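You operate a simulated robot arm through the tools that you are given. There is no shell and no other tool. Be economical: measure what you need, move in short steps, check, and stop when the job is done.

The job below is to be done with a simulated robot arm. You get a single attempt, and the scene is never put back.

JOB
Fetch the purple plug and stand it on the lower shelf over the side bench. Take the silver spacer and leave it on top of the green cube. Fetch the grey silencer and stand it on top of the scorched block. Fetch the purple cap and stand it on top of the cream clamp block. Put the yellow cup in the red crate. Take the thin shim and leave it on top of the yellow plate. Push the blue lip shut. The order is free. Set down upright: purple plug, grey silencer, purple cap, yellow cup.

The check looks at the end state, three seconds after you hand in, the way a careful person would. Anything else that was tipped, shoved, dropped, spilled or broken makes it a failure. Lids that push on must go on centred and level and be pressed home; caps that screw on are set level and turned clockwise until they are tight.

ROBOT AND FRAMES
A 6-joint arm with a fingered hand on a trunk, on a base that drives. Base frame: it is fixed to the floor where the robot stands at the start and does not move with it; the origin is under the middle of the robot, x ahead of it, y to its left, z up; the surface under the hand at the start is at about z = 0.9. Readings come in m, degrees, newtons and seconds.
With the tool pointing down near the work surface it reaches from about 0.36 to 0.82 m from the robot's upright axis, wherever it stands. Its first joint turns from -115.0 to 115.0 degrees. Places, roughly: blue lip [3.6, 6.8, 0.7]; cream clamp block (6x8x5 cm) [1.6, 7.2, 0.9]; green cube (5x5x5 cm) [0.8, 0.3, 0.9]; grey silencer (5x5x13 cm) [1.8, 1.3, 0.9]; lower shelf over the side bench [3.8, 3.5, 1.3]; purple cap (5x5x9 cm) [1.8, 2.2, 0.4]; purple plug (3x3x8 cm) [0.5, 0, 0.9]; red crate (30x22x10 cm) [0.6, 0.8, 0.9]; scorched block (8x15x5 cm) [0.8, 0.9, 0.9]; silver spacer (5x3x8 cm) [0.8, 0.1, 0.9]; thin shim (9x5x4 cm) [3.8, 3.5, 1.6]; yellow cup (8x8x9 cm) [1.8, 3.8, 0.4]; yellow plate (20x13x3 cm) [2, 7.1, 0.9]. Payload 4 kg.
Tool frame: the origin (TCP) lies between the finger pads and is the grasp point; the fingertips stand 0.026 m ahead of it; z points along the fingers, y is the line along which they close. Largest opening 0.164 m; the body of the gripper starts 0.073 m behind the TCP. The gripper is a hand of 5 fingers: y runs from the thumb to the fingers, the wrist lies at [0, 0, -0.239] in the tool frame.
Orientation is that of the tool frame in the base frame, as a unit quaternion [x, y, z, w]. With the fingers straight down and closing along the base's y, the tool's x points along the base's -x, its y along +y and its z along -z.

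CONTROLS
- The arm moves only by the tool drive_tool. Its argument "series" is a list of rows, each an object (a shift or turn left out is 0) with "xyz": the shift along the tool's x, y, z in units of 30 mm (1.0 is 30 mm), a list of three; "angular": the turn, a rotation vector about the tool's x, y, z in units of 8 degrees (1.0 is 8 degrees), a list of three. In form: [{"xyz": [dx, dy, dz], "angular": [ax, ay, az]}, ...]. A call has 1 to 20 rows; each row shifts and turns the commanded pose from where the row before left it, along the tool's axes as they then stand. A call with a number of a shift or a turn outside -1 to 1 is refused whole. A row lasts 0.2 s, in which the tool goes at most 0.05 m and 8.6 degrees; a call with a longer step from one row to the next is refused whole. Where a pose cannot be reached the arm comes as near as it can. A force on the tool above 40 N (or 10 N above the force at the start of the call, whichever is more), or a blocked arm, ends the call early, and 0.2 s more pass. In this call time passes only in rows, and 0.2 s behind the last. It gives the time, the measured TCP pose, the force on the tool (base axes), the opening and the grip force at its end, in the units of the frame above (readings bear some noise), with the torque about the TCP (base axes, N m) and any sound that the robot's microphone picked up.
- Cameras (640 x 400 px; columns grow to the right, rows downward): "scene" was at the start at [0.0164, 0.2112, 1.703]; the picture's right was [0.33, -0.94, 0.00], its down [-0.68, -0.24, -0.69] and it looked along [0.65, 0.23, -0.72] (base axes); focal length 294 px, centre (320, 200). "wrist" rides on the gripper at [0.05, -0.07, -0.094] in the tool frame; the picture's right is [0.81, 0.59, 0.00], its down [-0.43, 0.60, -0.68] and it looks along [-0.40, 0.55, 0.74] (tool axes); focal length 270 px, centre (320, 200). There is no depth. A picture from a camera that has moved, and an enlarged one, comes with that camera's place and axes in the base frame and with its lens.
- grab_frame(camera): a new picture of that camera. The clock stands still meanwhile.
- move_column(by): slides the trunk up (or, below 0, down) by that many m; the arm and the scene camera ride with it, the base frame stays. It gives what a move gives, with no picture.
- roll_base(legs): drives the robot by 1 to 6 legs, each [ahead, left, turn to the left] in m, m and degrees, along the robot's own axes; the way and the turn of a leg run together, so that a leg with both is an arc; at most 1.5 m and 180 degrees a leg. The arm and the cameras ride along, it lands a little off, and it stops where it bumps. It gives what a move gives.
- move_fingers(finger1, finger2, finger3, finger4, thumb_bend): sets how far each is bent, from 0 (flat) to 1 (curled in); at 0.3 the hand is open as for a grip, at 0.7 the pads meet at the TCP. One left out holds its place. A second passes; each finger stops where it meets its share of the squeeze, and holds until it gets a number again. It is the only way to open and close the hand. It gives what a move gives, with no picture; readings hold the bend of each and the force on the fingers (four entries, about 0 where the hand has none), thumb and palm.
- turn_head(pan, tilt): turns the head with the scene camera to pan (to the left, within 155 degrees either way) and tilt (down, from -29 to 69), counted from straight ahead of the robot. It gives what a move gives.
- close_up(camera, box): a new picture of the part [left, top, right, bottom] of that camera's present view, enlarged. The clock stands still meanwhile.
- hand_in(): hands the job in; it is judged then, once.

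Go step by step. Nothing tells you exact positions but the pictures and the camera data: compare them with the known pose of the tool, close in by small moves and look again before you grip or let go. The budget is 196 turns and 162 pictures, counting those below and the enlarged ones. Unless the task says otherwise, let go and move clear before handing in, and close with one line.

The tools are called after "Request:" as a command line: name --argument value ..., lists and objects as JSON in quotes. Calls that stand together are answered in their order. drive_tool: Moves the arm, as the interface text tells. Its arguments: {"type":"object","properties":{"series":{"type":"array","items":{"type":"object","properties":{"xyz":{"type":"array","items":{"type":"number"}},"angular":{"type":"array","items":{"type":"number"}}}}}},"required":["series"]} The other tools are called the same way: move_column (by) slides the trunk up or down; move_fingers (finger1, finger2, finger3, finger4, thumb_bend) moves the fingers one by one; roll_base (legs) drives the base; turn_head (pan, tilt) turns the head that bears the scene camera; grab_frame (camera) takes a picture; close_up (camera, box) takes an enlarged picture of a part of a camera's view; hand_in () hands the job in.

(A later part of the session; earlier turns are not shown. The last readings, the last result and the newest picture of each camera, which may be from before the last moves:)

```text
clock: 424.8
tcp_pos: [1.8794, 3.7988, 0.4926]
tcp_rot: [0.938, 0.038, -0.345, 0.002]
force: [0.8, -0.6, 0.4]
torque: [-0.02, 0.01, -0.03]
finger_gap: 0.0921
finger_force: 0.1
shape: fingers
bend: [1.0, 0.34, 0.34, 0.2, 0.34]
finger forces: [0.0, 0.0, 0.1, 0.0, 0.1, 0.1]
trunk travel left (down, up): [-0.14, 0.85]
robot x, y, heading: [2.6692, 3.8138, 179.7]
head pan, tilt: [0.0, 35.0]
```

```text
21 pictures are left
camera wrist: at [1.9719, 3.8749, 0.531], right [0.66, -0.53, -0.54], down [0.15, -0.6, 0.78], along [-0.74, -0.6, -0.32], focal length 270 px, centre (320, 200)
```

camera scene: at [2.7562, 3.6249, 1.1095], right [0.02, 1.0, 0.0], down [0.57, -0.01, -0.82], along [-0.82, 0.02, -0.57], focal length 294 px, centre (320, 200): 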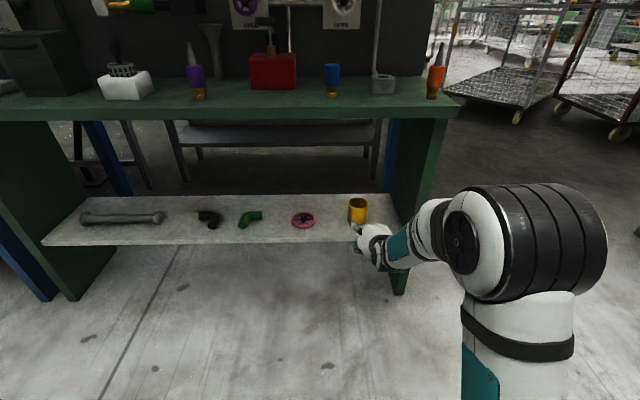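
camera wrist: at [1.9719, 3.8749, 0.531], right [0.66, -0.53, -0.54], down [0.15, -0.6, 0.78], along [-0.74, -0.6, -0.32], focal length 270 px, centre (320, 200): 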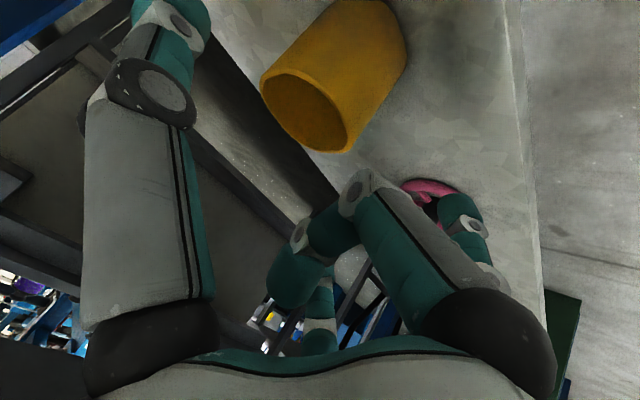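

The cup lies between thumb and fingers' paths. I advance the last 9.5 cm.

Request:
drive_tool --series '[{"xyz": [0.1, -0.07, 0.79]}, {"xyz": [0.1, -0.07, 0.79]}, {"xyz": [0.1, -0.07, 0.79]}, {"xyz": [0.09, -0.06, 0.75]}]'

Request:
grab_frame --camera "wrist"

```text
clock: 425.8
tcp_pos: [1.8279, 3.8038, 0.4121]
tcp_rot: [0.938, 0.039, -0.345, 0.001]
force: [0.3, -0.6, 0.0]
torque: [0.03, -0.02, 0.04]
finger_gap: 0.0923
finger_force: 0.1
shape: fingers
bend: [1.0, 0.34, 0.34, 0.2, 0.34]
finger forces: [0.0, 0.0, 0.1, 0.0, 0.0, 0.0]
trunk travel left (down, up): [-0.14, 0.85]
robot x, y, heading: [2.6667, 3.8142, 179.7]
head pan, tilt: [0.0, 35.0]
```

```text
20 pictures are left
camera wrist: at [1.9218, 3.8807, 0.4508], right [0.66, -0.53, -0.54], down [0.15, -0.6, 0.78], along [-0.74, -0.6, -0.32], focal length 270 px, centre (320, 200)
```

wrist: 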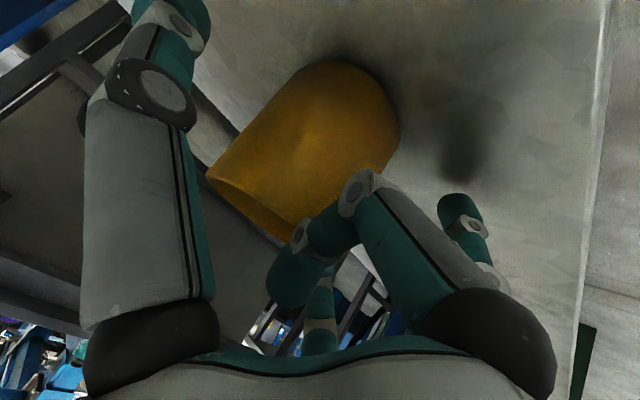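

The cup is in the grasp. I close fingers 2, 3 and thumb.

Request:
move_fingers --finger2 0.7 --finger3 0.7 --thumb_bend 0.7

Request:
drive_tool --series '[{"xyz": [-0.22, 0, -0.25]}, {"xyz": [-0.43, 0, -0.5]}, {"xyz": [-0.43, 0, -0.5]}]'

Request:
grab_frame --camera "wrist"

```text
clock: 426.8
tcp_pos: [1.8291, 3.8033, 0.413]
tcp_rot: [0.938, 0.039, -0.345, 0.002]
force: [0.0, 0.1, 6.6]
torque: [0.27, 0.01, 0.0]
finger_gap: 0.0648
finger_force: 18.4
shape: fingers
bend: [1.0, 0.6, 0.5, 0.2, 0.57]
finger forces: [0.1, 8.0, 11.8, 0.0, 16.6, 0.0]
trunk travel left (down, up): [-0.14, 0.85]
robot x, y, heading: [2.6701, 3.8108, 179.7]
head pan, tilt: [0.0, 35.0]
```

```text
clock: 427.6
tcp_pos: [1.8277, 3.8021, 0.4606]
tcp_rot: [0.938, 0.039, -0.344, 0.001]
force: [1.2, 0.5, -0.6]
torque: [-0.01, -0.03, -0.01]
finger_gap: 0.0644
finger_force: 16.0
shape: fingers
bend: [1.0, 0.61, 0.5, 0.2, 0.58]
finger forces: [0.0, 6.4, 11.9, 0.0, 15.2, 0.1]
trunk travel left (down, up): [-0.14, 0.85]
robot x, y, heading: [2.6679, 3.8147, 179.8]
head pan, tilt: [0.0, 35.0]
```

```text
19 pictures are left
camera wrist: at [1.9211, 3.879, 0.4997], right [0.66, -0.53, -0.54], down [0.15, -0.6, 0.78], along [-0.74, -0.6, -0.32], focal length 270 px, centre (320, 200)
```

wrist: 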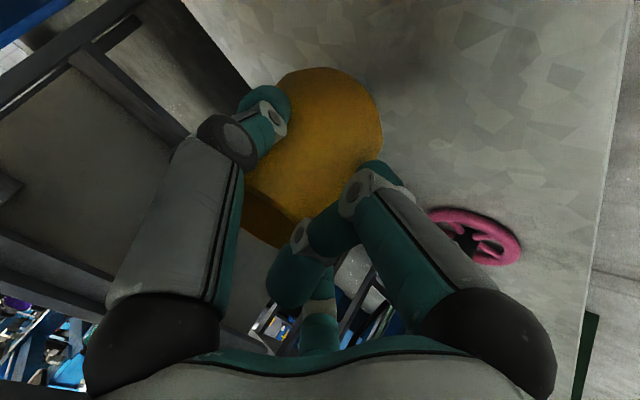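

Held, though it turned slightly in the grip. I back out, raise and look at it from the head camera.

Request:
roll_base --legs '[[-0.2, 0, 0]]'

Request:
move_column --by 0.4

Request:
move_column --by 0.4

Request:
close_up --camera "scene" --box '[290, 60, 490, 220]'

```text
clock: 429.2
tcp_pos: [2.0291, 3.804, 0.4608]
tcp_rot: [0.938, 0.038, -0.344, 0.001]
force: [-1.0, -0.8, -0.7]
torque: [-0.03, 0.0, 0.04]
finger_gap: 0.0644
finger_force: 16.7
shape: fingers
bend: [1.0, 0.61, 0.5, 0.2, 0.58]
finger forces: [0.0, 6.4, 12.1, 0.0, 15.1, 0.1]
trunk travel left (down, up): [-0.14, 0.85]
robot x, y, heading: [2.8707, 3.813, 179.7]
head pan, tilt: [0.0, 35.0]
```

```text
clock: 433.1
tcp_pos: [2.0278, 3.8024, 0.8614]
tcp_rot: [0.937, 0.038, -0.347, 0.002]
force: [-0.4, 1.2, -0.3]
torque: [0.01, 0.02, 0.0]
finger_gap: 0.0482
finger_force: 0.1
shape: fingers
bend: [1.0, 0.68, 0.59, 0.2, 0.67]
finger forces: [0.0, 0.0, 0.0, 0.0, 0.0, 0.0]
trunk travel left (down, up): [-0.54, 0.45]
robot x, y, heading: [2.8679, 3.8141, 179.7]
head pan, tilt: [0.0, 35.0]
```

```text
clock: 436.9
tcp_pos: [2.0285, 3.8032, 1.2614]
tcp_rot: [0.938, 0.038, -0.345, 0.001]
force: [0.1, -0.1, -0.3]
torque: [-0.01, -0.02, 0.01]
finger_gap: 0.0484
finger_force: 0.0
shape: fingers
bend: [1.0, 0.68, 0.59, 0.2, 0.67]
finger forces: [0.0, 0.0, 0.0, 0.0, 0.1, 0.0]
trunk travel left (down, up): [-0.94, 0.05]
robot x, y, heading: [2.8676, 3.8115, 179.7]
head pan, tilt: [0.0, 35.0]
```

```text
2.50 times, centred on (390, 140) of scene
camera zoom: at [2.8404, 3.6251, 1.9095], right [0.0, 1.0, 0.0], down [0.57, 0.0, -0.82], along [-0.82, 0.0, -0.57], focal length 734 px, centre (145, 350)
```

zoom: 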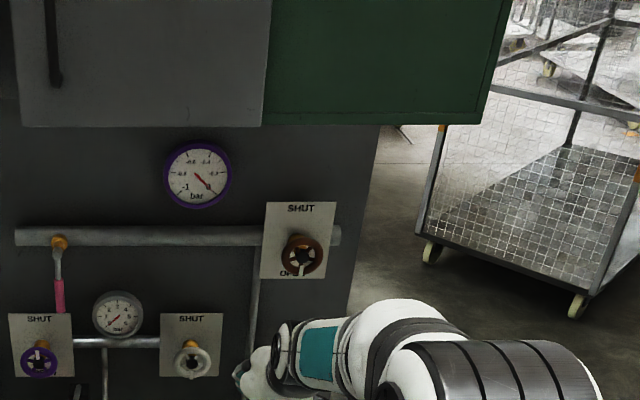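

The cup slipped out during the lift (probably caught the bench edge). I look for it on the floor.

Request:
turn_head --pan 0 --tilt 60

Request:
grab_frame --camera "scene"

```text
clock: 437.8
tcp_pos: [2.0286, 3.8021, 1.2612]
tcp_rot: [0.938, 0.039, -0.345, 0.002]
force: [0.1, -0.2, -0.4]
torque: [-0.01, -0.01, 0.02]
finger_gap: 0.0482
finger_force: 0.0
shape: fingers
bend: [1.0, 0.68, 0.59, 0.2, 0.67]
finger forces: [0.1, 0.1, 0.1, 0.1, 0.0, 0.0]
trunk travel left (down, up): [-0.94, 0.05]
robot x, y, heading: [2.8666, 3.8096, 179.6]
head pan, tilt: [0.0, 60.0]
```

```text
17 pictures are left
camera scene: at [2.8618, 3.625, 1.8753], right [0.0, 1.0, 0.0], down [0.87, 0.0, -0.5], along [-0.5, 0.0, -0.87], focal length 294 px, centre (320, 200)
```

scene: 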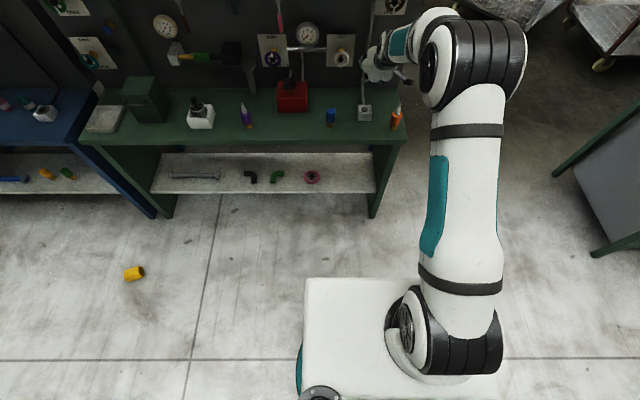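

The cup lies on the floor at ≈(2.34, 2.45), opening toward +y. I'll come to it from the −y side facing +y, so its base points to the robot, then pick it from above.

Request:
roll_base --legs '[[-0.08, 1.0, 0], [0, 1.0, 0], [0, 0, -90], [0, 0.45, 0]]'

Request:
turn_head --pan 0 --tilt 60

Request:
grab_frame --camera "scene"

```text
clock: 454.0
tcp_pos: [2.4754, 2.6015, 1.2609]
tcp_rot: [0.707, -0.618, -0.251, -0.236]
force: [-0.5, 0.4, -0.2]
torque: [-0.02, -0.01, -0.03]
finger_gap: 0.0481
finger_force: 0.0
shape: fingers
bend: [1.0, 0.68, 0.59, 0.2, 0.67]
finger forces: [0.0, 0.0, 0.0, 0.0, 0.0, 0.1]
trunk travel left (down, up): [-0.94, 0.05]
robot x, y, heading: [2.5263, 1.7664, 92.8]
head pan, tilt: [0.0, 60.0]
```

```text
clock: 454.6
tcp_pos: [2.4748, 2.6017, 1.2608]
tcp_rot: [0.707, -0.618, -0.251, -0.236]
force: [0.5, 0.5, -0.4]
torque: [-0.01, -0.02, 0.04]
finger_gap: 0.0483
finger_force: 0.1
shape: fingers
bend: [1.0, 0.68, 0.59, 0.2, 0.67]
finger forces: [0.1, 0.1, 0.0, 0.0, 0.0, 0.0]
trunk travel left (down, up): [-0.94, 0.05]
robot x, y, heading: [2.5276, 1.7606, 92.9]
head pan, tilt: [0.0, 60.0]
```

```text
16 pictures are left
camera scene: at [2.3423, 1.76, 1.8752], right [1.0, 0.05, 0.0], down [0.04, -0.87, -0.5], along [-0.02, 0.5, -0.87], focal length 294 px, centre (320, 200)
```

scene: 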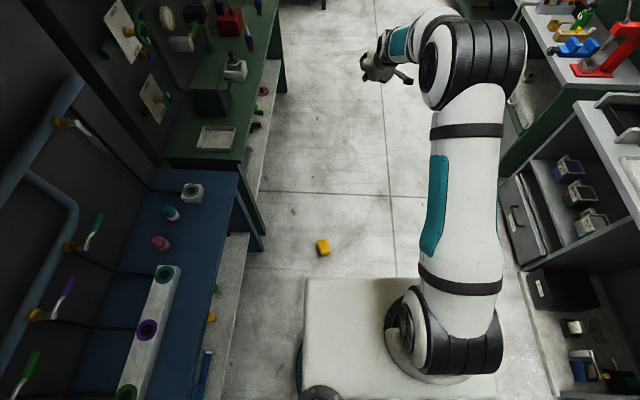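

Request:
close_up --camera "scene" --box '[293, 230, 353, 266]'

```text
10.67 times, centred on (323, 248) of scene
camera zoom: at [2.3423, 1.76, 1.8752], right [1.0, 0.05, 0.0], down [0.04, -0.87, -0.5], along [-0.02, 0.5, -0.87], focal length 3131 px, centre (288, -312)
```

zoom: 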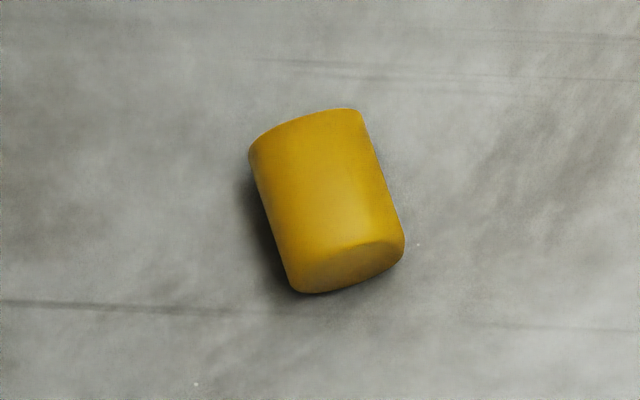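

Cup base faces the robot, axis ~18° off. I shift left, lower, right the hand and turn it to match the cup's axis.

Request:
roll_base --legs '[[0, 0.13, 0]]'

Request:
move_fingers --finger2 0.34 --finger3 0.34 --finger4 0.2 --thumb_bend 0.34

Request:
move_column --by -0.4

Request:
move_column --by -0.4

Request:
drive_tool --series '[{"xyz": [0.75, 0.13, -0.64]}, {"xyz": [0.75, 0.13, -0.64]}, {"xyz": [0.75, 0.13, -0.64]}, {"xyz": [0.75, 0.13, -0.64]}, {"xyz": [0.75, 0.13, -0.64]}, {"angular": [0, 1, 0]}, {"angular": [0, 1, 0]}, {"angular": [0, 1, 0]}, {"angular": [0, 1, 0]}, {"angular": [0, 1, 0]}, {"angular": [0, 0, -0.65]}, {"angular": [0, 0, -0.65]}]'

```text
clock: 455.9
tcp_pos: [2.3453, 2.5953, 1.2605]
tcp_rot: [0.707, -0.617, -0.251, -0.237]
force: [-0.6, 0.5, -0.4]
torque: [0.02, -0.05, -0.02]
finger_gap: 0.0482
finger_force: 0.1
shape: fingers
bend: [1.0, 0.68, 0.59, 0.2, 0.67]
finger forces: [0.1, 0.0, 0.0, 0.1, 0.1, 0.0]
trunk travel left (down, up): [-0.94, 0.05]
robot x, y, heading: [2.394, 1.7561, 92.7]
head pan, tilt: [0.0, 60.0]
```

```text
clock: 456.9
tcp_pos: [2.3464, 2.5949, 1.2617]
tcp_rot: [0.707, -0.617, -0.252, -0.237]
force: [0.0, 0.2, 0.1]
torque: [0.04, -0.02, 0.03]
finger_gap: 0.092
finger_force: 0.1
shape: fingers
bend: [1.0, 0.34, 0.34, 0.2, 0.34]
finger forces: [0.0, 0.1, 0.0, 0.0, 0.0, 0.0]
trunk travel left (down, up): [-0.94, 0.05]
robot x, y, heading: [2.4008, 1.7549, 92.8]
head pan, tilt: [0.0, 60.0]
```

```text
clock: 460.7
tcp_pos: [2.3464, 2.5946, 0.8609]
tcp_rot: [0.707, -0.618, -0.251, -0.236]
force: [-0.9, -1.1, -0.4]
torque: [-0.01, -0.02, -0.04]
finger_gap: 0.0919
finger_force: 0.0
shape: fingers
bend: [1.0, 0.34, 0.34, 0.2, 0.34]
finger forces: [0.1, 0.0, 0.1, 0.0, 0.0, 0.0]
trunk travel left (down, up): [-0.54, 0.45]
robot x, y, heading: [2.3959, 1.7569, 92.6]
head pan, tilt: [0.0, 60.0]
```

```text
clock: 464.5
tcp_pos: [2.3474, 2.5956, 0.4615]
tcp_rot: [0.706, -0.619, -0.251, -0.237]
force: [0.5, 0.2, 0.1]
torque: [-0.01, -0.01, 0.0]
finger_gap: 0.092
finger_force: 0.0
shape: fingers
bend: [1.0, 0.34, 0.34, 0.2, 0.34]
finger forces: [0.0, 0.0, 0.1, 0.0, 0.0, 0.0]
trunk travel left (down, up): [-0.14, 0.85]
robot x, y, heading: [2.4017, 1.7536, 93.1]
head pan, tilt: [0.0, 60.0]
```

```text
clock: 467.1
tcp_pos: [2.3447, 2.4454, 0.4622]
tcp_rot: [0.807, -0.59, 0.008, -0.01]
force: [0.5, 0.4, 0.2]
torque: [-0.02, -0.02, -0.02]
finger_gap: 0.0923
finger_force: 0.0
shape: fingers
bend: [1.0, 0.34, 0.34, 0.2, 0.34]
finger forces: [0.1, 0.1, 0.0, 0.0, 0.1, 0.0]
trunk travel left (down, up): [-0.14, 0.85]
robot x, y, heading: [2.4029, 1.7608, 92.8]
head pan, tilt: [0.0, 60.0]
```

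Hand is vertical and aligned with the cup axis. I descend to z≈0.15 and check.

Request:
drive_tool --series '[{"xyz": [-0.1, 0.05, 0.95]}, {"xyz": [-0.1, 0.05, 0.95]}, {"xyz": [0, 0, 0.95]}, {"xyz": [0, 0, 0.95]}, {"xyz": [0, 0, 0.95]}, {"xyz": [0, 0, 0.95]}, {"xyz": [0, 0, 0.95]}, {"xyz": [0, 0, 0.95]}, {"xyz": [0, 0, 0.95]}, {"xyz": [0, 0, 0.95]}, {"xyz": [0, 0, 0.8]}]'

Request:
grab_frame --camera "wrist"

```text
clock: 469.5
tcp_pos: [2.3475, 2.456, 0.1517]
tcp_rot: [0.807, -0.59, 0.007, -0.011]
force: [1.0, 0.3, 0.4]
torque: [-0.01, 0.0, -0.01]
finger_gap: 0.0922
finger_force: 0.1
shape: fingers
bend: [1.0, 0.34, 0.34, 0.2, 0.34]
finger forces: [0.0, 0.1, 0.0, 0.0, 0.0, 0.0]
trunk travel left (down, up): [-0.14, 0.85]
robot x, y, heading: [2.397, 1.7558, 92.8]
head pan, tilt: [0.0, 60.0]
```

```text
14 pictures are left
camera wrist: at [2.4263, 2.4282, 0.2462], right [-0.32, -0.95, -0.02], down [-0.71, 0.23, 0.66], along [-0.63, 0.22, -0.75], focal length 270 px, centre (320, 200)
```

wrist: 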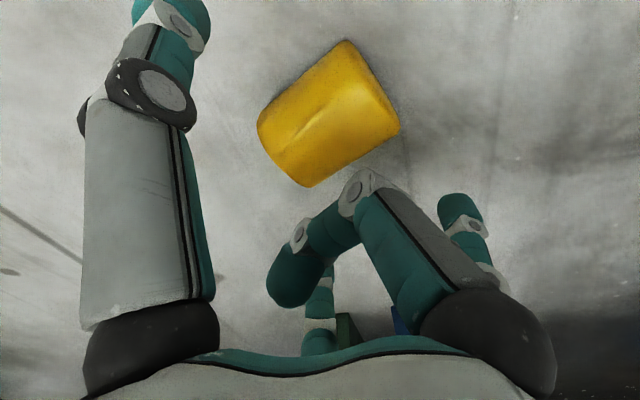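

Centre matches. I descend to z≈0.055 and close.

Request:
drive_tool --series '[{"xyz": [0, 0.1, 0.8]}, {"xyz": [0, 0.1, 0.8]}, {"xyz": [0, 0.1, 0.8]}, {"xyz": [0, 0.1, 0.75]}]'

Request:
move_fingers --finger2 0.7 --finger3 0.7 --thumb_bend 0.7

Request:
drive_tool --series '[{"xyz": [0, 0, -0.4]}, {"xyz": [0, 0, -0.8]}, {"xyz": [0, 0, -0.8]}]'

Request:
grab_frame --camera "wrist"

```text
clock: 470.5
tcp_pos: [2.3399, 2.4535, 0.0576]
tcp_rot: [0.807, -0.59, 0.007, -0.012]
force: [0.7, 0.0, 6.1]
torque: [0.04, 0.04, -0.01]
finger_gap: 0.0944
finger_force: 3.2
shape: fingers
bend: [1.0, 0.34, 0.34, 0.2, 0.34]
finger forces: [6.7, 0.0, 0.1, 0.0, 0.0, 0.0]
trunk travel left (down, up): [-0.14, 0.85]
robot x, y, heading: [2.3992, 1.7541, 92.7]
head pan, tilt: [0.0, 60.0]
```

```text
clock: 471.5
tcp_pos: [2.3393, 2.4511, 0.0566]
tcp_rot: [0.807, -0.591, 0.006, -0.012]
force: [3.7, 2.3, 9.8]
torque: [0.05, -0.11, 0.08]
finger_gap: 0.0696
finger_force: 23.3
shape: fingers
bend: [1.0, 0.5, 0.48, 0.2, 0.56]
finger forces: [3.8, 9.3, 9.1, 0.0, 23.9, 0.0]
trunk travel left (down, up): [-0.14, 0.85]
robot x, y, heading: [2.398, 1.752, 92.9]
head pan, tilt: [0.0, 60.0]
```

```text
clock: 472.3
tcp_pos: [2.3379, 2.4499, 0.1167]
tcp_rot: [0.807, -0.59, 0.007, -0.01]
force: [0.1, -0.6, -0.9]
torque: [0.01, -0.02, -0.01]
finger_gap: 0.0685
finger_force: 22.5
shape: fingers
bend: [1.0, 0.49, 0.48, 0.2, 0.57]
finger forces: [3.3, 10.3, 10.1, 0.0, 21.4, 0.0]
trunk travel left (down, up): [-0.14, 0.85]
robot x, y, heading: [2.4006, 1.7541, 93.0]
head pan, tilt: [0.0, 60.0]
```

```text
13 pictures are left
camera wrist: at [2.4167, 2.4229, 0.2104], right [-0.32, -0.95, -0.01], down [-0.71, 0.23, 0.66], along [-0.63, 0.22, -0.75], focal length 270 px, centre (320, 200)
```

wrist: 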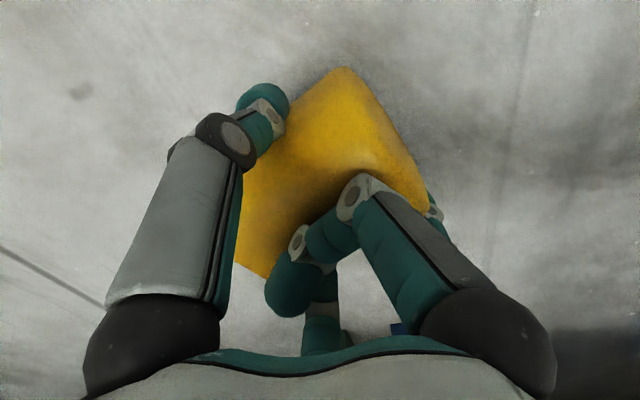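

Solid grip this time. I raise the trunk and drive home through the right-hand passage.

Request:
move_column --by 0.4

Request:
move_column --by 0.4

Request:
roll_base --legs '[[-1.25, -0.2, 0], [-1.25, 0, 0], [0, 0, -92.5]]'

```text
clock: 476.2
tcp_pos: [2.3368, 2.4501, 0.5162]
tcp_rot: [0.807, -0.59, 0.006, -0.011]
force: [-0.3, 0.3, -0.6]
torque: [-0.02, 0.02, -0.03]
finger_gap: 0.0683
finger_force: 22.8
shape: fingers
bend: [1.0, 0.49, 0.48, 0.2, 0.57]
finger forces: [3.3, 10.2, 10.1, 0.1, 21.4, 0.0]
trunk travel left (down, up): [-0.54, 0.45]
robot x, y, heading: [2.3975, 1.7593, 92.9]
head pan, tilt: [0.0, 60.0]
```

```text
clock: 480.0
tcp_pos: [2.3376, 2.4503, 0.9175]
tcp_rot: [0.807, -0.591, 0.006, -0.01]
force: [-0.4, 0.3, 1.0]
torque: [-0.01, 0.02, -0.01]
finger_gap: 0.0682
finger_force: 22.5
shape: fingers
bend: [1.0, 0.49, 0.48, 0.2, 0.57]
finger forces: [3.3, 10.4, 10.0, 0.0, 21.5, 0.0]
trunk travel left (down, up): [-0.94, 0.05]
robot x, y, heading: [2.4006, 1.7562, 92.9]
head pan, tilt: [0.0, 60.0]
```

```text
clock: 496.2
tcp_pos: [3.4431, -0.6958, 0.9163]
tcp_rot: [-0.134, 0.991, -0.013, 0.003]
force: [0.2, 0.5, -0.4]
torque: [0.0, 0.01, -0.02]
finger_gap: 0.0678
finger_force: 22.1
shape: fingers
bend: [1.0, 0.49, 0.48, 0.2, 0.57]
finger forces: [3.0, 10.3, 9.9, 0.0, 21.1, 0.0]
trunk travel left (down, up): [-0.94, 0.05]
robot x, y, heading: [2.7479, -0.7311, 0.4]
head pan, tilt: [0.0, 60.0]
```

Request:
roll_base --legs '[[-1.2, 0, 0], [-1.2, 0, -0.4], [-0.95, 0, 0]]'

Request:
roll_base --legs '[[0, 0.97, 0]]'

Request:
turn_head --pan 0 --tilt 40

Request:
grab_frame --camera "scene"

```text
clock: 512.5
tcp_pos: [0.1085, -0.6736, 0.917]
tcp_rot: [-0.112, 0.994, -0.012, 0.002]
force: [-1.2, -0.5, 0.7]
torque: [-0.02, 0.03, 0.02]
finger_gap: 0.068
finger_force: 22.1
shape: fingers
bend: [1.0, 0.49, 0.48, 0.2, 0.57]
finger forces: [3.0, 10.2, 9.8, 0.1, 21.3, 0.1]
trunk travel left (down, up): [-0.94, 0.05]
robot x, y, heading: [-0.5879, -0.6785, -2.0]
head pan, tilt: [0.0, 60.0]
```

```text
clock: 517.6
tcp_pos: [0.1351, 0.3018, 0.9158]
tcp_rot: [-0.118, 0.993, -0.012, 0.002]
force: [0.0, -0.4, 0.4]
torque: [-0.02, 0.0, 0.0]
finger_gap: 0.0677
finger_force: 22.3
shape: fingers
bend: [1.0, 0.49, 0.48, 0.2, 0.57]
finger forces: [2.9, 10.4, 9.7, 0.0, 21.2, 0.1]
trunk travel left (down, up): [-0.94, 0.05]
robot x, y, heading: [-0.5643, 0.2897, -1.1]
head pan, tilt: [0.0, 60.0]
```

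```text
clock: 518.4
tcp_pos: [0.1326, 0.3009, 0.9173]
tcp_rot: [-0.118, 0.993, -0.012, 0.002]
force: [0.5, -0.4, -1.1]
torque: [0.01, 0.04, -0.03]
finger_gap: 0.0681
finger_force: 21.8
shape: fingers
bend: [1.0, 0.49, 0.48, 0.2, 0.57]
finger forces: [2.9, 10.3, 9.8, 0.0, 21.1, 0.0]
trunk travel left (down, up): [-0.94, 0.05]
robot x, y, heading: [-0.5635, 0.2881, -1.1]
head pan, tilt: [0.0, 40.0]
```

```text
12 pictures are left
camera scene: at [-0.5332, 0.4729, 1.9019], right [-0.02, -1.0, 0.0], down [-0.64, 0.01, -0.77], along [0.77, -0.02, -0.64], focal length 294 px, centre (320, 200)
```

scene: 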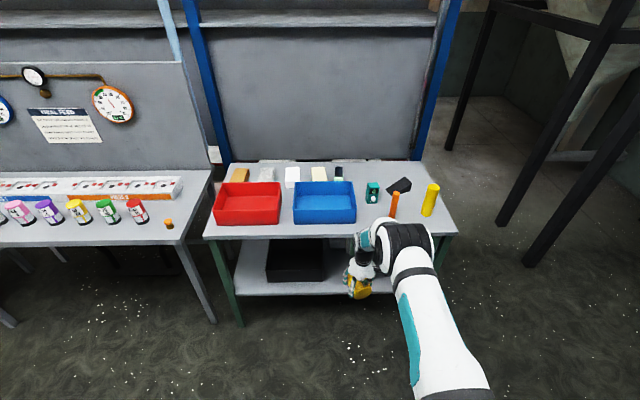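

Home with the cup. I'll stand it upright at the free front edge (y≈0.2) with a level hand, then regrasp it from above for the crate. First raise, extend and level the hand.

Request:
drive_tool --series '[{"xyz": [-0.85, 0, -1]}, {"xyz": [-0.85, 0, -1]}, {"xyz": [-0.85, 0, -1]}, {"xyz": [-0.85, 0, -1]}, {"xyz": [-0.5, 0, -1]}]'

Request:
drive_tool --series '[{"angular": [0, -0.9375, 0]}, {"angular": [0, -0.9375, 0]}, {"angular": [0, -0.9375, 0]}, {"angular": [0, -0.9375, 0]}, {"angular": [0, -0.9375, 0]}, {"angular": [0, -0.9375, 0]}, {"angular": [0, -0.9375, 0]}, {"angular": [0, -0.9375, 0]}, {"angular": [0, -0.9375, 0]}, {"angular": [0, -0.9375, 0]}, {"angular": [0, -0.9375, 0]}, {"angular": [0, -0.9375, 0]}, {"angular": [0.85, 0, 0]}, {"angular": [0.85, 0, 0]}]'

Request:
grab_frame --camera "scene"

```text
clock: 519.6
tcp_pos: [0.2456, 0.3326, 1.0675]
tcp_rot: [-0.118, 0.993, -0.012, 0.001]
force: [0.9, 0.0, -0.9]
torque: [0.01, 0.02, 0.0]
finger_gap: 0.068
finger_force: 22.2
shape: fingers
bend: [1.0, 0.49, 0.48, 0.2, 0.58]
finger forces: [3.0, 10.4, 10.0, 0.0, 21.2, 0.0]
trunk travel left (down, up): [-0.94, 0.05]
robot x, y, heading: [-0.565, 0.2889, -0.8]
head pan, tilt: [0.0, 40.0]
```

```text
clock: 522.6
tcp_pos: [0.2832, 0.3405, 1.0817]
tcp_rot: [-0.072, 0.924, -0.078, 0.367]
force: [0.3, 0.7, -0.2]
torque: [0.0, 0.0, 0.03]
finger_gap: 0.0674
finger_force: 21.6
shape: fingers
bend: [1.0, 0.49, 0.48, 0.2, 0.58]
finger forces: [2.4, 10.4, 9.6, 0.0, 20.8, 0.0]
out of reach, approached as far as the arm can: row 6, 7, 8, 9, 10, 11, 12, 14
trunk travel left (down, up): [-0.94, 0.05]
robot x, y, heading: [-0.5602, 0.2886, -1.1]
head pan, tilt: [0.0, 40.0]
```

```text
11 pictures are left
camera scene: at [-0.5332, 0.4734, 1.9019], right [-0.02, -1.0, 0.0], down [-0.64, 0.01, -0.77], along [0.77, -0.02, -0.64], focal length 294 px, centre (320, 200)
```

scene: 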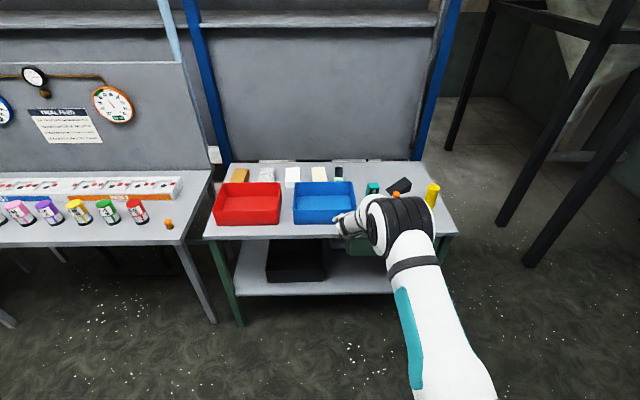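

The trunk is too high for a level hand here. I raise the arm, lower the trunk by the same, then finish the rotation.

Request:
drive_tool --series '[{"xyz": [-0.667, -0.197, -0.718]}, {"xyz": [-0.667, -0.197, -0.718]}, {"xyz": [-0.667, -0.197, -0.718]}, {"xyz": [-0.667, -0.197, -0.718]}, {"xyz": [-0.667, -0.197, -0.718]}, {"xyz": [-0.667, -0.197, -0.718]}, {"xyz": [-0.667, -0.197, -0.718]}, {"xyz": [-0.667, -0.197, -0.718]}, {"xyz": [-0.667, -0.197, -0.718]}, {"xyz": [-0.667, -0.197, -0.718]}]'

Request:
move_column --by -0.35

Request:
drive_tool --series '[{"angular": [-0.042, -0.83, 0.256]}, {"angular": [-0.042, -0.83, 0.256]}, {"angular": [-0.042, -0.83, 0.256]}, {"angular": [-0.042, -0.83, 0.256]}, {"angular": [-0.042, -0.83, 0.256]}, {"angular": [-0.042, -0.83, 0.256]}, {"angular": [-0.042, -0.83, 0.256]}]'

```text
clock: 524.8
tcp_pos: [0.1613, 0.3058, 1.2612]
tcp_rot: [-0.072, 0.922, -0.076, 0.373]
force: [1.0, -0.1, 0.2]
torque: [-0.03, 0.0, 0.03]
finger_gap: 0.0674
finger_force: 22.1
shape: fingers
bend: [1.0, 0.49, 0.48, 0.2, 0.58]
finger forces: [2.6, 10.5, 9.7, 0.0, 20.8, 0.0]
out of reach, approached as far as the arm can: row 1, 2, 3, 4, 5, 6, 7, 8, 9, 10
trunk travel left (down, up): [-0.94, 0.05]
robot x, y, heading: [-0.5602, 0.2822, -1.3]
head pan, tilt: [0.0, 40.0]
```

```text
clock: 528.2
tcp_pos: [0.1616, 0.3051, 0.911]
tcp_rot: [-0.07, 0.922, -0.077, 0.373]
force: [-0.1, -0.2, -0.4]
torque: [0.01, -0.02, 0.03]
finger_gap: 0.0672
finger_force: 21.9
shape: fingers
bend: [1.0, 0.49, 0.48, 0.2, 0.58]
finger forces: [2.6, 10.4, 9.7, 0.0, 20.7, 0.0]
trunk travel left (down, up): [-0.59, 0.4]
robot x, y, heading: [-0.5632, 0.2885, -1.3]
head pan, tilt: [0.0, 40.0]
```

```text
clock: 529.8
tcp_pos: [0.1611, 0.2997, 0.9094]
tcp_rot: [0.005, 0.722, 0.007, 0.691]
force: [-0.9, -0.7, -0.1]
torque: [0.0, -0.01, -0.02]
finger_gap: 0.0669
finger_force: 21.9
shape: fingers
bend: [1.0, 0.49, 0.48, 0.2, 0.58]
finger forces: [2.2, 10.5, 9.4, 0.0, 20.5, 0.0]
out of reach, approached as far as the arm can: row 1
trunk travel left (down, up): [-0.59, 0.4]
robot x, y, heading: [-0.5617, 0.2919, -1.3]
head pan, tilt: [0.0, 40.0]
```

The hand is level now, cup upright. I raise 11 cm and roll up to the bench edge.

Request:
drive_tool --series '[{"xyz": [-0.92, 0, 0]}, {"xyz": [-0.92, 0, 0]}, {"xyz": [-0.92, 0, 0]}, {"xyz": [-0.92, 0, 0]}]'

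Request:
roll_base --legs '[[0.2, -0.1, 1]]'

Request:
close_up --camera "scene" --box '[280, 150, 460, 290]'

```text
clock: 530.8
tcp_pos: [0.1665, 0.3004, 1.0208]
tcp_rot: [0.004, 0.722, 0.006, 0.692]
force: [0.0, 0.5, -1.8]
torque: [0.03, 0.03, 0.02]
finger_gap: 0.0667
finger_force: 21.8
shape: fingers
bend: [1.0, 0.49, 0.48, 0.2, 0.58]
finger forces: [2.3, 10.4, 9.4, 0.0, 20.5, 0.0]
trunk travel left (down, up): [-0.59, 0.4]
robot x, y, heading: [-0.5641, 0.2896, -1.2]
head pan, tilt: [0.0, 40.0]
```

```text
clock: 532.5
tcp_pos: [0.3661, 0.2056, 1.0191]
tcp_rot: [0.0, 0.723, 0.011, 0.691]
force: [-0.1, 0.7, -0.8]
torque: [0.02, 0.01, -0.01]
finger_gap: 0.0669
finger_force: 21.0
shape: fingers
bend: [1.0, 0.49, 0.48, 0.2, 0.58]
finger forces: [2.3, 10.4, 9.4, 0.0, 20.5, 0.0]
trunk travel left (down, up): [-0.59, 0.4]
robot x, y, heading: [-0.3652, 0.1821, -0.4]
head pan, tilt: [0.0, 40.0]
```

```text
2.86 times, centred on (370, 220) of scene
camera zoom: at [-0.3365, 0.3694, 1.552], right [-0.01, -1.0, 0.0], down [-0.64, 0.01, -0.77], along [0.77, -0.01, -0.64], focal length 839 px, centre (177, 143)
```

zoom: 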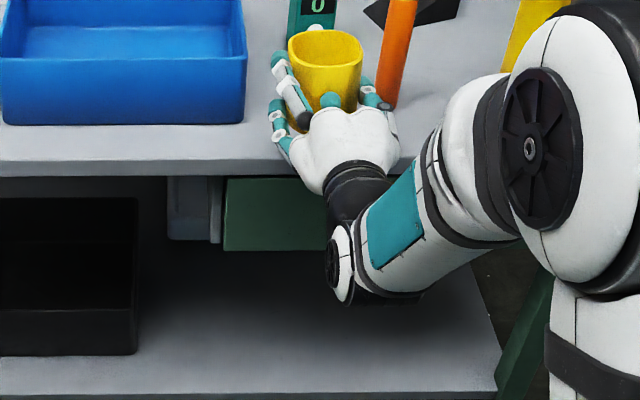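

Cup is upright. I advance 7 cm over the edge and lower.

Request:
drive_tool --series '[{"xyz": [0, -0.05, 0.78]}, {"xyz": [0, -0.05, 0.78]}, {"xyz": [0, -0.05, 0.74]}, {"xyz": [0.6, 0, 0]}, {"xyz": [0.6, 0, 0]}, {"xyz": [0.5, 0, 0]}]'

Request:
drive_tool --series '[{"xyz": [0.15, 0, 0]}, {"xyz": [0.15, 0, 0]}]'

Request:
drive_tool --series '[{"xyz": [0.1, 0, 0]}, {"xyz": [0.1, 0, 0]}]'

```text
clock: 533.9
tcp_pos: [0.4327, 0.2037, 0.967]
tcp_rot: [-0.001, 0.723, 0.012, 0.691]
force: [-0.6, 0.5, 0.0]
torque: [0.05, 0.0, 0.0]
finger_gap: 0.0666
finger_force: 21.4
shape: fingers
bend: [1.0, 0.49, 0.48, 0.2, 0.58]
finger forces: [2.3, 10.4, 9.4, 0.0, 20.5, 0.0]
trunk travel left (down, up): [-0.59, 0.4]
robot x, y, heading: [-0.3662, 0.1895, -0.7]
head pan, tilt: [0.0, 40.0]
```

```text
clock: 534.5
tcp_pos: [0.4322, 0.2021, 0.9574]
tcp_rot: [-0.001, 0.722, 0.011, 0.692]
force: [0.4, -0.1, 0.0]
torque: [0.03, 0.02, 0.0]
finger_gap: 0.0669
finger_force: 21.7
shape: fingers
bend: [1.0, 0.49, 0.48, 0.2, 0.58]
finger forces: [2.3, 10.4, 9.4, 0.1, 20.5, 0.1]
trunk travel left (down, up): [-0.59, 0.4]
robot x, y, heading: [-0.3623, 0.1832, -0.3]
head pan, tilt: [0.0, 40.0]
```

```text
clock: 535.1
tcp_pos: [0.4305, 0.2032, 0.9525]
tcp_rot: [-0.001, 0.723, 0.011, 0.691]
force: [0.6, -0.4, 0.1]
torque: [-0.01, -0.01, -0.01]
finger_gap: 0.0667
finger_force: 21.2
shape: fingers
bend: [1.0, 0.49, 0.48, 0.2, 0.58]
finger forces: [2.2, 10.4, 9.4, 0.0, 20.5, 0.0]
trunk travel left (down, up): [-0.59, 0.4]
robot x, y, heading: [-0.3675, 0.1859, -0.5]
head pan, tilt: [0.0, 40.0]
```

Request:
drive_tool --series '[{"xyz": [0.1, 0, 0]}, {"xyz": [0.1, 0, 0]}]'

Request:
drive_tool --series '[{"xyz": [0.08, 0, 0]}, {"xyz": [0.08, 0, 0]}]'

```text
clock: 535.7
tcp_pos: [0.4313, 0.2032, 0.9447]
tcp_rot: [0.0, 0.723, 0.01, 0.691]
force: [0.1, 0.5, 0.0]
torque: [0.01, 0.02, 0.02]
finger_gap: 0.0667
finger_force: 21.3
shape: fingers
bend: [1.0, 0.49, 0.48, 0.2, 0.58]
finger forces: [2.3, 10.4, 9.5, 0.0, 20.6, 0.1]
trunk travel left (down, up): [-0.59, 0.4]
robot x, y, heading: [-0.3659, 0.1851, -0.5]
head pan, tilt: [0.0, 40.0]
```

```text
clock: 536.3
tcp_pos: [0.4307, 0.2031, 0.9423]
tcp_rot: [0.0, 0.721, 0.01, 0.693]
force: [-0.1, -0.9, 3.2]
torque: [0.07, -0.19, -0.06]
finger_gap: 0.0667
finger_force: 21.0
shape: fingers
bend: [1.0, 0.49, 0.48, 0.2, 0.58]
finger forces: [2.3, 9.6, 9.4, 0.0, 20.7, 0.1]
trunk travel left (down, up): [-0.59, 0.4]
robot x, y, heading: [-0.3647, 0.1862, -0.7]
head pan, tilt: [0.0, 40.0]
```

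Request:
drive_tool --series '[{"xyz": [0.07, 0, 0]}]'

Request:
move_fingers --finger2 0.44 --finger3 0.43 --thumb_bend 0.5

Request:
move_fingers --finger2 0.37 --finger3 0.37 --thumb_bend 0.4

Request:
drive_tool --series '[{"xyz": [0, 0, -0.4]}, {"xyz": [0, 0, -0.8]}, {"xyz": [0, 0, -0.9]}, {"xyz": [0, 0, -0.9]}, {"xyz": [0, 0, -0.9]}]'

Request:
close_up --camera "scene" --box '[180, 100, 440, 240]'

```text
clock: 536.7
tcp_pos: [0.4302, 0.2034, 0.9408]
tcp_rot: [0.0, 0.722, 0.011, 0.692]
force: [-0.2, -3.2, 5.9]
torque: [0.1, -0.33, -0.13]
finger_gap: 0.0669
finger_force: 22.5
shape: fingers
bend: [1.0, 0.5, 0.48, 0.2, 0.58]
finger forces: [2.6, 9.7, 9.6, 0.0, 21.7, 0.1]
trunk travel left (down, up): [-0.59, 0.4]
robot x, y, heading: [-0.3638, 0.1843, -0.6]
head pan, tilt: [0.0, 40.0]
```

```text
clock: 537.7
tcp_pos: [0.4295, 0.2043, 0.9401]
tcp_rot: [-0.001, 0.722, 0.012, 0.692]
force: [1.4, -1.8, 8.8]
torque: [0.41, 0.11, -0.04]
finger_gap: 0.071
finger_force: 4.8
shape: fingers
bend: [1.0, 0.47, 0.43, 0.2, 0.5]
finger forces: [0.1, 9.4, 0.0, 0.0, 0.0, 0.1]
trunk travel left (down, up): [-0.59, 0.4]
robot x, y, heading: [-0.3649, 0.1881, -0.9]
head pan, tilt: [0.0, 40.0]
```

```text
clock: 538.7
tcp_pos: [0.4299, 0.2036, 0.9404]
tcp_rot: [0.0, 0.721, 0.011, 0.692]
force: [3.5, -5.1, 15.6]
torque: [0.61, 0.12, -0.07]
finger_gap: 0.0844
finger_force: 7.3
shape: fingers
bend: [1.0, 0.44, 0.37, 0.2, 0.4]
finger forces: [0.0, 15.7, 0.0, 0.1, 0.0, 0.1]
trunk travel left (down, up): [-0.59, 0.4]
robot x, y, heading: [-0.3626, 0.1862, -0.6]
head pan, tilt: [0.0, 40.0]
```

```text
clock: 539.9
tcp_pos: [0.3121, 0.2014, 0.9444]
tcp_rot: [0.0, 0.722, 0.01, 0.691]
force: [0.4, -0.8, 0.1]
torque: [0.0, -0.04, -0.01]
finger_gap: 0.0844
finger_force: 0.0
shape: fingers
bend: [1.0, 0.37, 0.37, 0.2, 0.4]
finger forces: [0.1, 0.0, 0.0, 0.0, 0.1, 0.0]
trunk travel left (down, up): [-0.59, 0.4]
robot x, y, heading: [-0.364, 0.1882, -0.2]
head pan, tilt: [0.0, 40.0]
```

```text
2.46 times, centred on (310, 170) of scene
camera zoom: at [-0.3375, 0.3697, 1.5519], right [-0.01, -1.0, 0.0], down [-0.64, 0.01, -0.77], along [0.77, -0.01, -0.64], focal length 722 px, centre (345, 274)
```

zoom: 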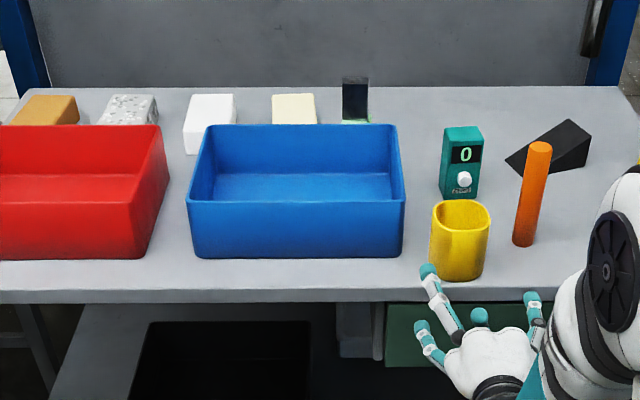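

The cup stands upright at ≈(0.457, 0.199). I raise the hand, turn it straight down, open all fingers and move the base closer for the regrasp.

Request:
drive_tool --series '[{"xyz": [-0.95, 0, -0.1]}, {"xyz": [-0.95, 0, -0.1]}, {"xyz": [-0.95, 0, -0.1]}, {"xyz": [-0.95, 0, -0.1]}, {"xyz": [-0.95, 0, -0.1]}, {"xyz": [-0.95, 0, -0.1]}, {"xyz": [-0.95, 0, -0.1]}, {"angular": [0, 1, 0]}, {"angular": [0, 1, 0]}, {"angular": [0, 1, 0]}, {"angular": [0, 1, 0]}, {"angular": [0, 1, 0]}, {"angular": [0, 1, 0]}, {"angular": [0, 1, 0]}, {"angular": [0, 1, 0]}, {"angular": [0, 1, 0]}, {"angular": [0, 1, 0]}, {"angular": [0, 0.9, 0]}]'

Request:
move_fingers --finger1 0.37 --finger2 0.37 --finger3 0.37 --finger4 0.37 --thumb_bend 0.37

Request:
roll_base --legs '[[0.22, 0.24, 0.4]]'

```text
clock: 543.7
tcp_pos: [0.2828, 0.1984, 1.1143]
tcp_rot: [-0.008, 1.0, 0.007, 0.011]
force: [-0.8, -0.5, 0.3]
torque: [-0.01, 0.03, 0.02]
finger_gap: 0.0843
finger_force: 0.1
shape: fingers
bend: [1.0, 0.37, 0.37, 0.2, 0.4]
finger forces: [0.0, 0.0, 0.0, 0.0, 0.1, 0.0]
out of reach, approached as far as the arm can: row 18
trunk travel left (down, up): [-0.59, 0.4]
robot x, y, heading: [-0.3639, 0.1859, -0.7]
head pan, tilt: [0.0, 40.0]
```

```text
clock: 544.7
tcp_pos: [0.2841, 0.1974, 1.1135]
tcp_rot: [-0.008, 1.0, 0.007, 0.011]
force: [-0.3, -0.7, -0.3]
torque: [-0.02, -0.02, 0.0]
finger_gap: 0.0742
finger_force: 0.1
shape: fingers
bend: [0.37, 0.37, 0.37, 0.37, 0.37]
finger forces: [0.0, 0.0, 0.1, 0.0, 0.0, 0.0]
trunk travel left (down, up): [-0.59, 0.4]
robot x, y, heading: [-0.3636, 0.183, -0.6]
head pan, tilt: [0.0, 40.0]
```

```text
clock: 546.9
tcp_pos: [0.499, 0.4412, 1.1148]
tcp_rot: [-0.01, 1.0, 0.007, 0.012]
force: [0.2, 0.2, 0.4]
torque: [-0.03, 0.01, -0.01]
finger_gap: 0.0739
finger_force: 0.0
shape: fingers
bend: [0.37, 0.37, 0.37, 0.37, 0.37]
finger forces: [0.0, 0.0, 0.0, 0.0, 0.0, 0.1]
trunk travel left (down, up): [-0.59, 0.4]
robot x, y, heading: [-0.152, 0.4233, -0.0]
head pan, tilt: [0.0, 40.0]
```

Request:
drive_tool --series '[{"xyz": [0.155, -0.9, 0]}, {"xyz": [0.155, -0.9, 0]}, {"xyz": [0.155, -0.9, 0]}, {"xyz": [0.155, -0.9, 0]}, {"xyz": [0.155, -0.9, 0]}, {"xyz": [0.155, -0.9, 0]}, {"xyz": [0.155, -0.9, 0]}, {"xyz": [0.155, -0.9, 0]}, {"xyz": [0.155, -0.87, 0]}, {"angular": [0, 0, 0.75]}, {"angular": [0, 0, 0.75]}, {"angular": [0, 0, 0.75]}]'

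Request:
grab_frame --camera "wrist"

```text
clock: 549.5
tcp_pos: [0.4606, 0.1982, 1.1085]
tcp_rot: [0.147, 0.989, 0.009, 0.013]
force: [0.0, -0.3, -0.2]
torque: [0.02, -0.02, -0.01]
finger_gap: 0.0738
finger_force: 0.1
shape: fingers
bend: [0.37, 0.37, 0.37, 0.37, 0.37]
finger forces: [0.0, 0.0, 0.0, 0.0, 0.0, 0.0]
trunk travel left (down, up): [-0.59, 0.4]
robot x, y, heading: [-0.1485, 0.4271, -0.1]
head pan, tilt: [0.0, 40.0]
```

```text
8 pictures are left
camera wrist: at [0.3897, 0.1458, 1.1982], right [-0.6, 0.8, -0.01], down [0.57, 0.43, 0.7], along [0.56, 0.42, -0.72], focal length 270 px, centre (320, 200)
```

wrist: 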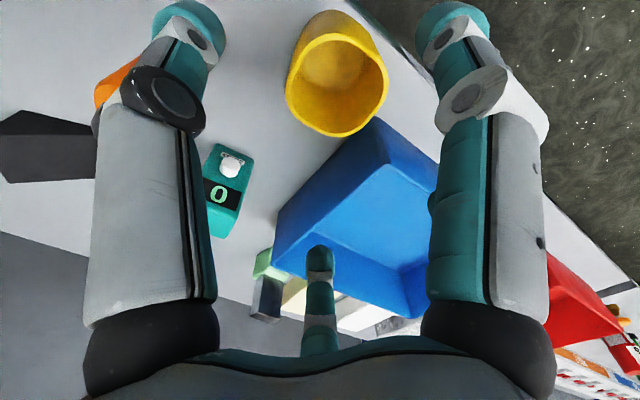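

The blue crate's corner is close to the cup, so I curl finger 3 away, turn the hand a few degrees, and descend using the other four fingers around the upper part of the cup.

Request:
move_fingers --finger3 1.0

Request:
drive_tool --series '[{"xyz": [0.2, 0, 0.5], "angular": [0, 0, -0.5]}, {"xyz": [0.2, 0, 0.8]}, {"xyz": [0, 0, 0.8]}, {"xyz": [0, 0, 0.8]}, {"xyz": [0, 0, 0.7]}, {"xyz": [0, 0, 0.5]}]'

Request:
grab_frame --camera "wrist"

```text
clock: 550.5
tcp_pos: [0.4605, 0.1986, 1.1074]
tcp_rot: [0.146, 0.989, 0.009, 0.012]
force: [-0.5, 0.1, 0.4]
torque: [-0.03, -0.03, -0.02]
finger_gap: 0.0738
finger_force: 0.0
shape: fingers
bend: [0.37, 0.37, 1.0, 0.37, 0.37]
finger forces: [0.0, 0.0, 0.0, 0.0, 0.1, 0.1]
trunk travel left (down, up): [-0.59, 0.4]
robot x, y, heading: [-0.1478, 0.4269, -0.3]
head pan, tilt: [0.0, 40.0]
```

```text
clock: 551.9
tcp_pos: [0.4534, 0.2029, 0.9848]
tcp_rot: [0.112, 0.994, 0.009, 0.01]
force: [0.3, -0.8, 0.2]
torque: [-0.01, 0.03, -0.02]
finger_gap: 0.0741
finger_force: 0.2
shape: fingers
bend: [0.37, 0.37, 1.0, 0.37, 0.37]
finger forces: [0.0, 0.0, 0.0, 0.0, 0.0, 0.0]
trunk travel left (down, up): [-0.59, 0.4]
robot x, y, heading: [-0.1455, 0.4217, -0.2]
head pan, tilt: [0.0, 40.0]
```

```text
7 pictures are left
camera wrist: at [0.3853, 0.1451, 1.0759], right [-0.66, 0.75, 0.0], down [0.54, 0.47, 0.7], along [0.53, 0.46, -0.72], focal length 270 px, centre (320, 200)
```

wrist: 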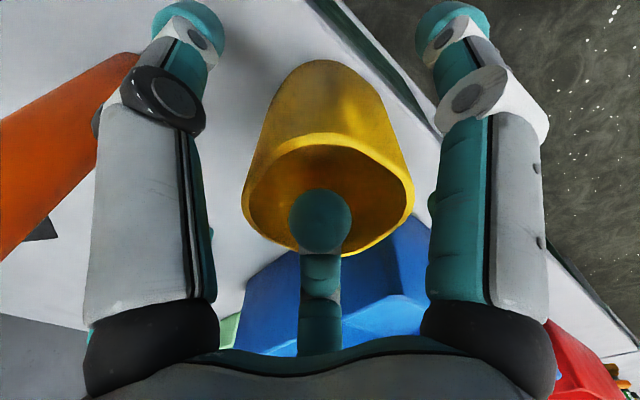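

Cup is well centred. I close fingers 1, 2, 4 and the thumb, then lift.

Request:
move_fingers --finger1 0.7 --finger2 0.7 --finger4 0.7 --thumb_bend 0.7

Request:
drive_tool --series '[{"xyz": [0, 0, -0.3]}, {"xyz": [0, 0, -0.5]}]'

```text
clock: 552.9
tcp_pos: [0.4523, 0.2016, 0.9863]
tcp_rot: [0.11, 0.994, 0.009, 0.01]
force: [-0.8, 0.0, 0.1]
torque: [0.0, -0.01, 0.01]
finger_gap: 0.0363
finger_force: 22.6
shape: fingers
bend: [0.54, 0.5, 1.0, 0.53, 0.59]
finger forces: [8.1, 12.1, 0.1, 9.0, 16.3, 0.0]
trunk travel left (down, up): [-0.59, 0.4]
robot x, y, heading: [-0.1434, 0.4269, -0.3]
head pan, tilt: [0.0, 40.0]
```

```text
clock: 553.5
tcp_pos: [0.4523, 0.2017, 1.0117]
tcp_rot: [0.111, 0.994, 0.009, 0.01]
force: [0.0, 0.5, -0.5]
torque: [0.02, -0.04, -0.01]
finger_gap: 0.0363
finger_force: 22.8
shape: fingers
bend: [0.54, 0.5, 1.0, 0.53, 0.59]
finger forces: [8.0, 12.1, 0.0, 8.9, 16.3, 0.0]
trunk travel left (down, up): [-0.59, 0.4]
robot x, y, heading: [-0.1532, 0.4238, -0.1]
head pan, tilt: [0.0, 40.0]
```

Firm grip. I lift clear of the crates and carry it over to the red crate.

Request:
drive_tool --series '[{"xyz": [0, 0, -0.8]}, {"xyz": [0, 0, -0.9]}, {"xyz": [0, 0, -0.9]}, {"xyz": [0, 0, -0.9]}, {"xyz": [0, 0, -0.9]}, {"xyz": [0, 0, -0.6]}]'

Request:
roll_base --legs '[[0.03, 0.4, 0]]'

```text
clock: 554.9
tcp_pos: [0.4347, 0.2089, 1.1251]
tcp_rot: [0.111, 0.994, 0.008, 0.015]
force: [0.4, 0.4, -0.7]
torque: [-0.04, -0.01, 0.02]
finger_gap: 0.0362
finger_force: 22.7
shape: fingers
bend: [0.54, 0.5, 1.0, 0.53, 0.59]
finger forces: [8.0, 12.1, 0.1, 9.0, 16.3, 0.0]
out of reach, approached as far as the arm can: row 5, 6
trunk travel left (down, up): [-0.59, 0.4]
robot x, y, heading: [-0.1472, 0.4264, -0.2]
head pan, tilt: [0.0, 40.0]
```

```text
clock: 557.4
tcp_pos: [0.4651, 0.6091, 1.1262]
tcp_rot: [0.113, 0.993, 0.007, 0.013]
force: [-0.5, 0.1, 0.4]
torque: [0.0, -0.01, 0.0]
finger_gap: 0.0363
finger_force: 22.8
shape: fingers
bend: [0.54, 0.5, 1.0, 0.53, 0.59]
finger forces: [8.1, 12.3, 0.0, 8.9, 16.2, 0.1]
trunk travel left (down, up): [-0.59, 0.4]
robot x, y, heading: [-0.1137, 0.8283, -0.5]
head pan, tilt: [0.0, 40.0]
```

Request:
move_column --by 0.06

Request:
drive_tool --series '[{"xyz": [-0.29, 0.86, 0]}, {"xyz": [-0.29, 0.86, 0]}, {"xyz": [-0.29, 0.86, 0]}, {"xyz": [-0.29, 0.86, 0]}, {"xyz": [-0.29, 0.86, 0]}, {"xyz": [-0.29, 0.86, 0]}, {"xyz": [-0.29, 0.86, 0]}, {"xyz": [-0.29, 0.86, 0]}]'

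Request:
grab_frame --camera "scene"

```text
clock: 558.4
tcp_pos: [0.4647, 0.607, 1.185]
tcp_rot: [0.114, 0.993, 0.008, 0.013]
force: [-0.1, 0.3, -0.2]
torque: [-0.01, 0.0, 0.02]
finger_gap: 0.0364
finger_force: 22.7
shape: fingers
bend: [0.54, 0.5, 1.0, 0.53, 0.59]
finger forces: [8.1, 12.2, 0.0, 9.0, 16.2, 0.0]
trunk travel left (down, up): [-0.65, 0.34]
robot x, y, heading: [-0.1203, 0.8305, -0.4]
head pan, tilt: [0.0, 40.0]
```

```text
clock: 560.2
tcp_pos: [0.5634, 0.7978, 1.1609]
tcp_rot: [0.114, 0.993, 0.008, 0.017]
force: [1.2, 0.5, 0.0]
torque: [0.0, 0.02, 0.02]
finger_gap: 0.0361
finger_force: 23.1
shape: fingers
bend: [0.54, 0.5, 1.0, 0.53, 0.59]
finger forces: [8.0, 12.2, 0.0, 9.0, 16.2, 0.0]
out of reach, approached as far as the arm can: row 3, 4, 5, 6, 7, 8
trunk travel left (down, up): [-0.65, 0.34]
robot x, y, heading: [-0.1192, 0.8285, -0.5]
head pan, tilt: [0.0, 40.0]
```

```text
6 pictures are left
camera scene: at [-0.089, 1.0125, 1.6119], right [-0.01, -1.0, 0.0], down [-0.64, 0.01, -0.77], along [0.77, -0.01, -0.64], focal length 294 px, centre (320, 200)
```

scene: 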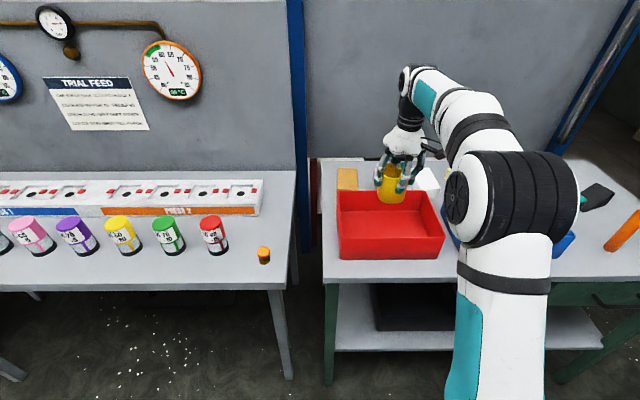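

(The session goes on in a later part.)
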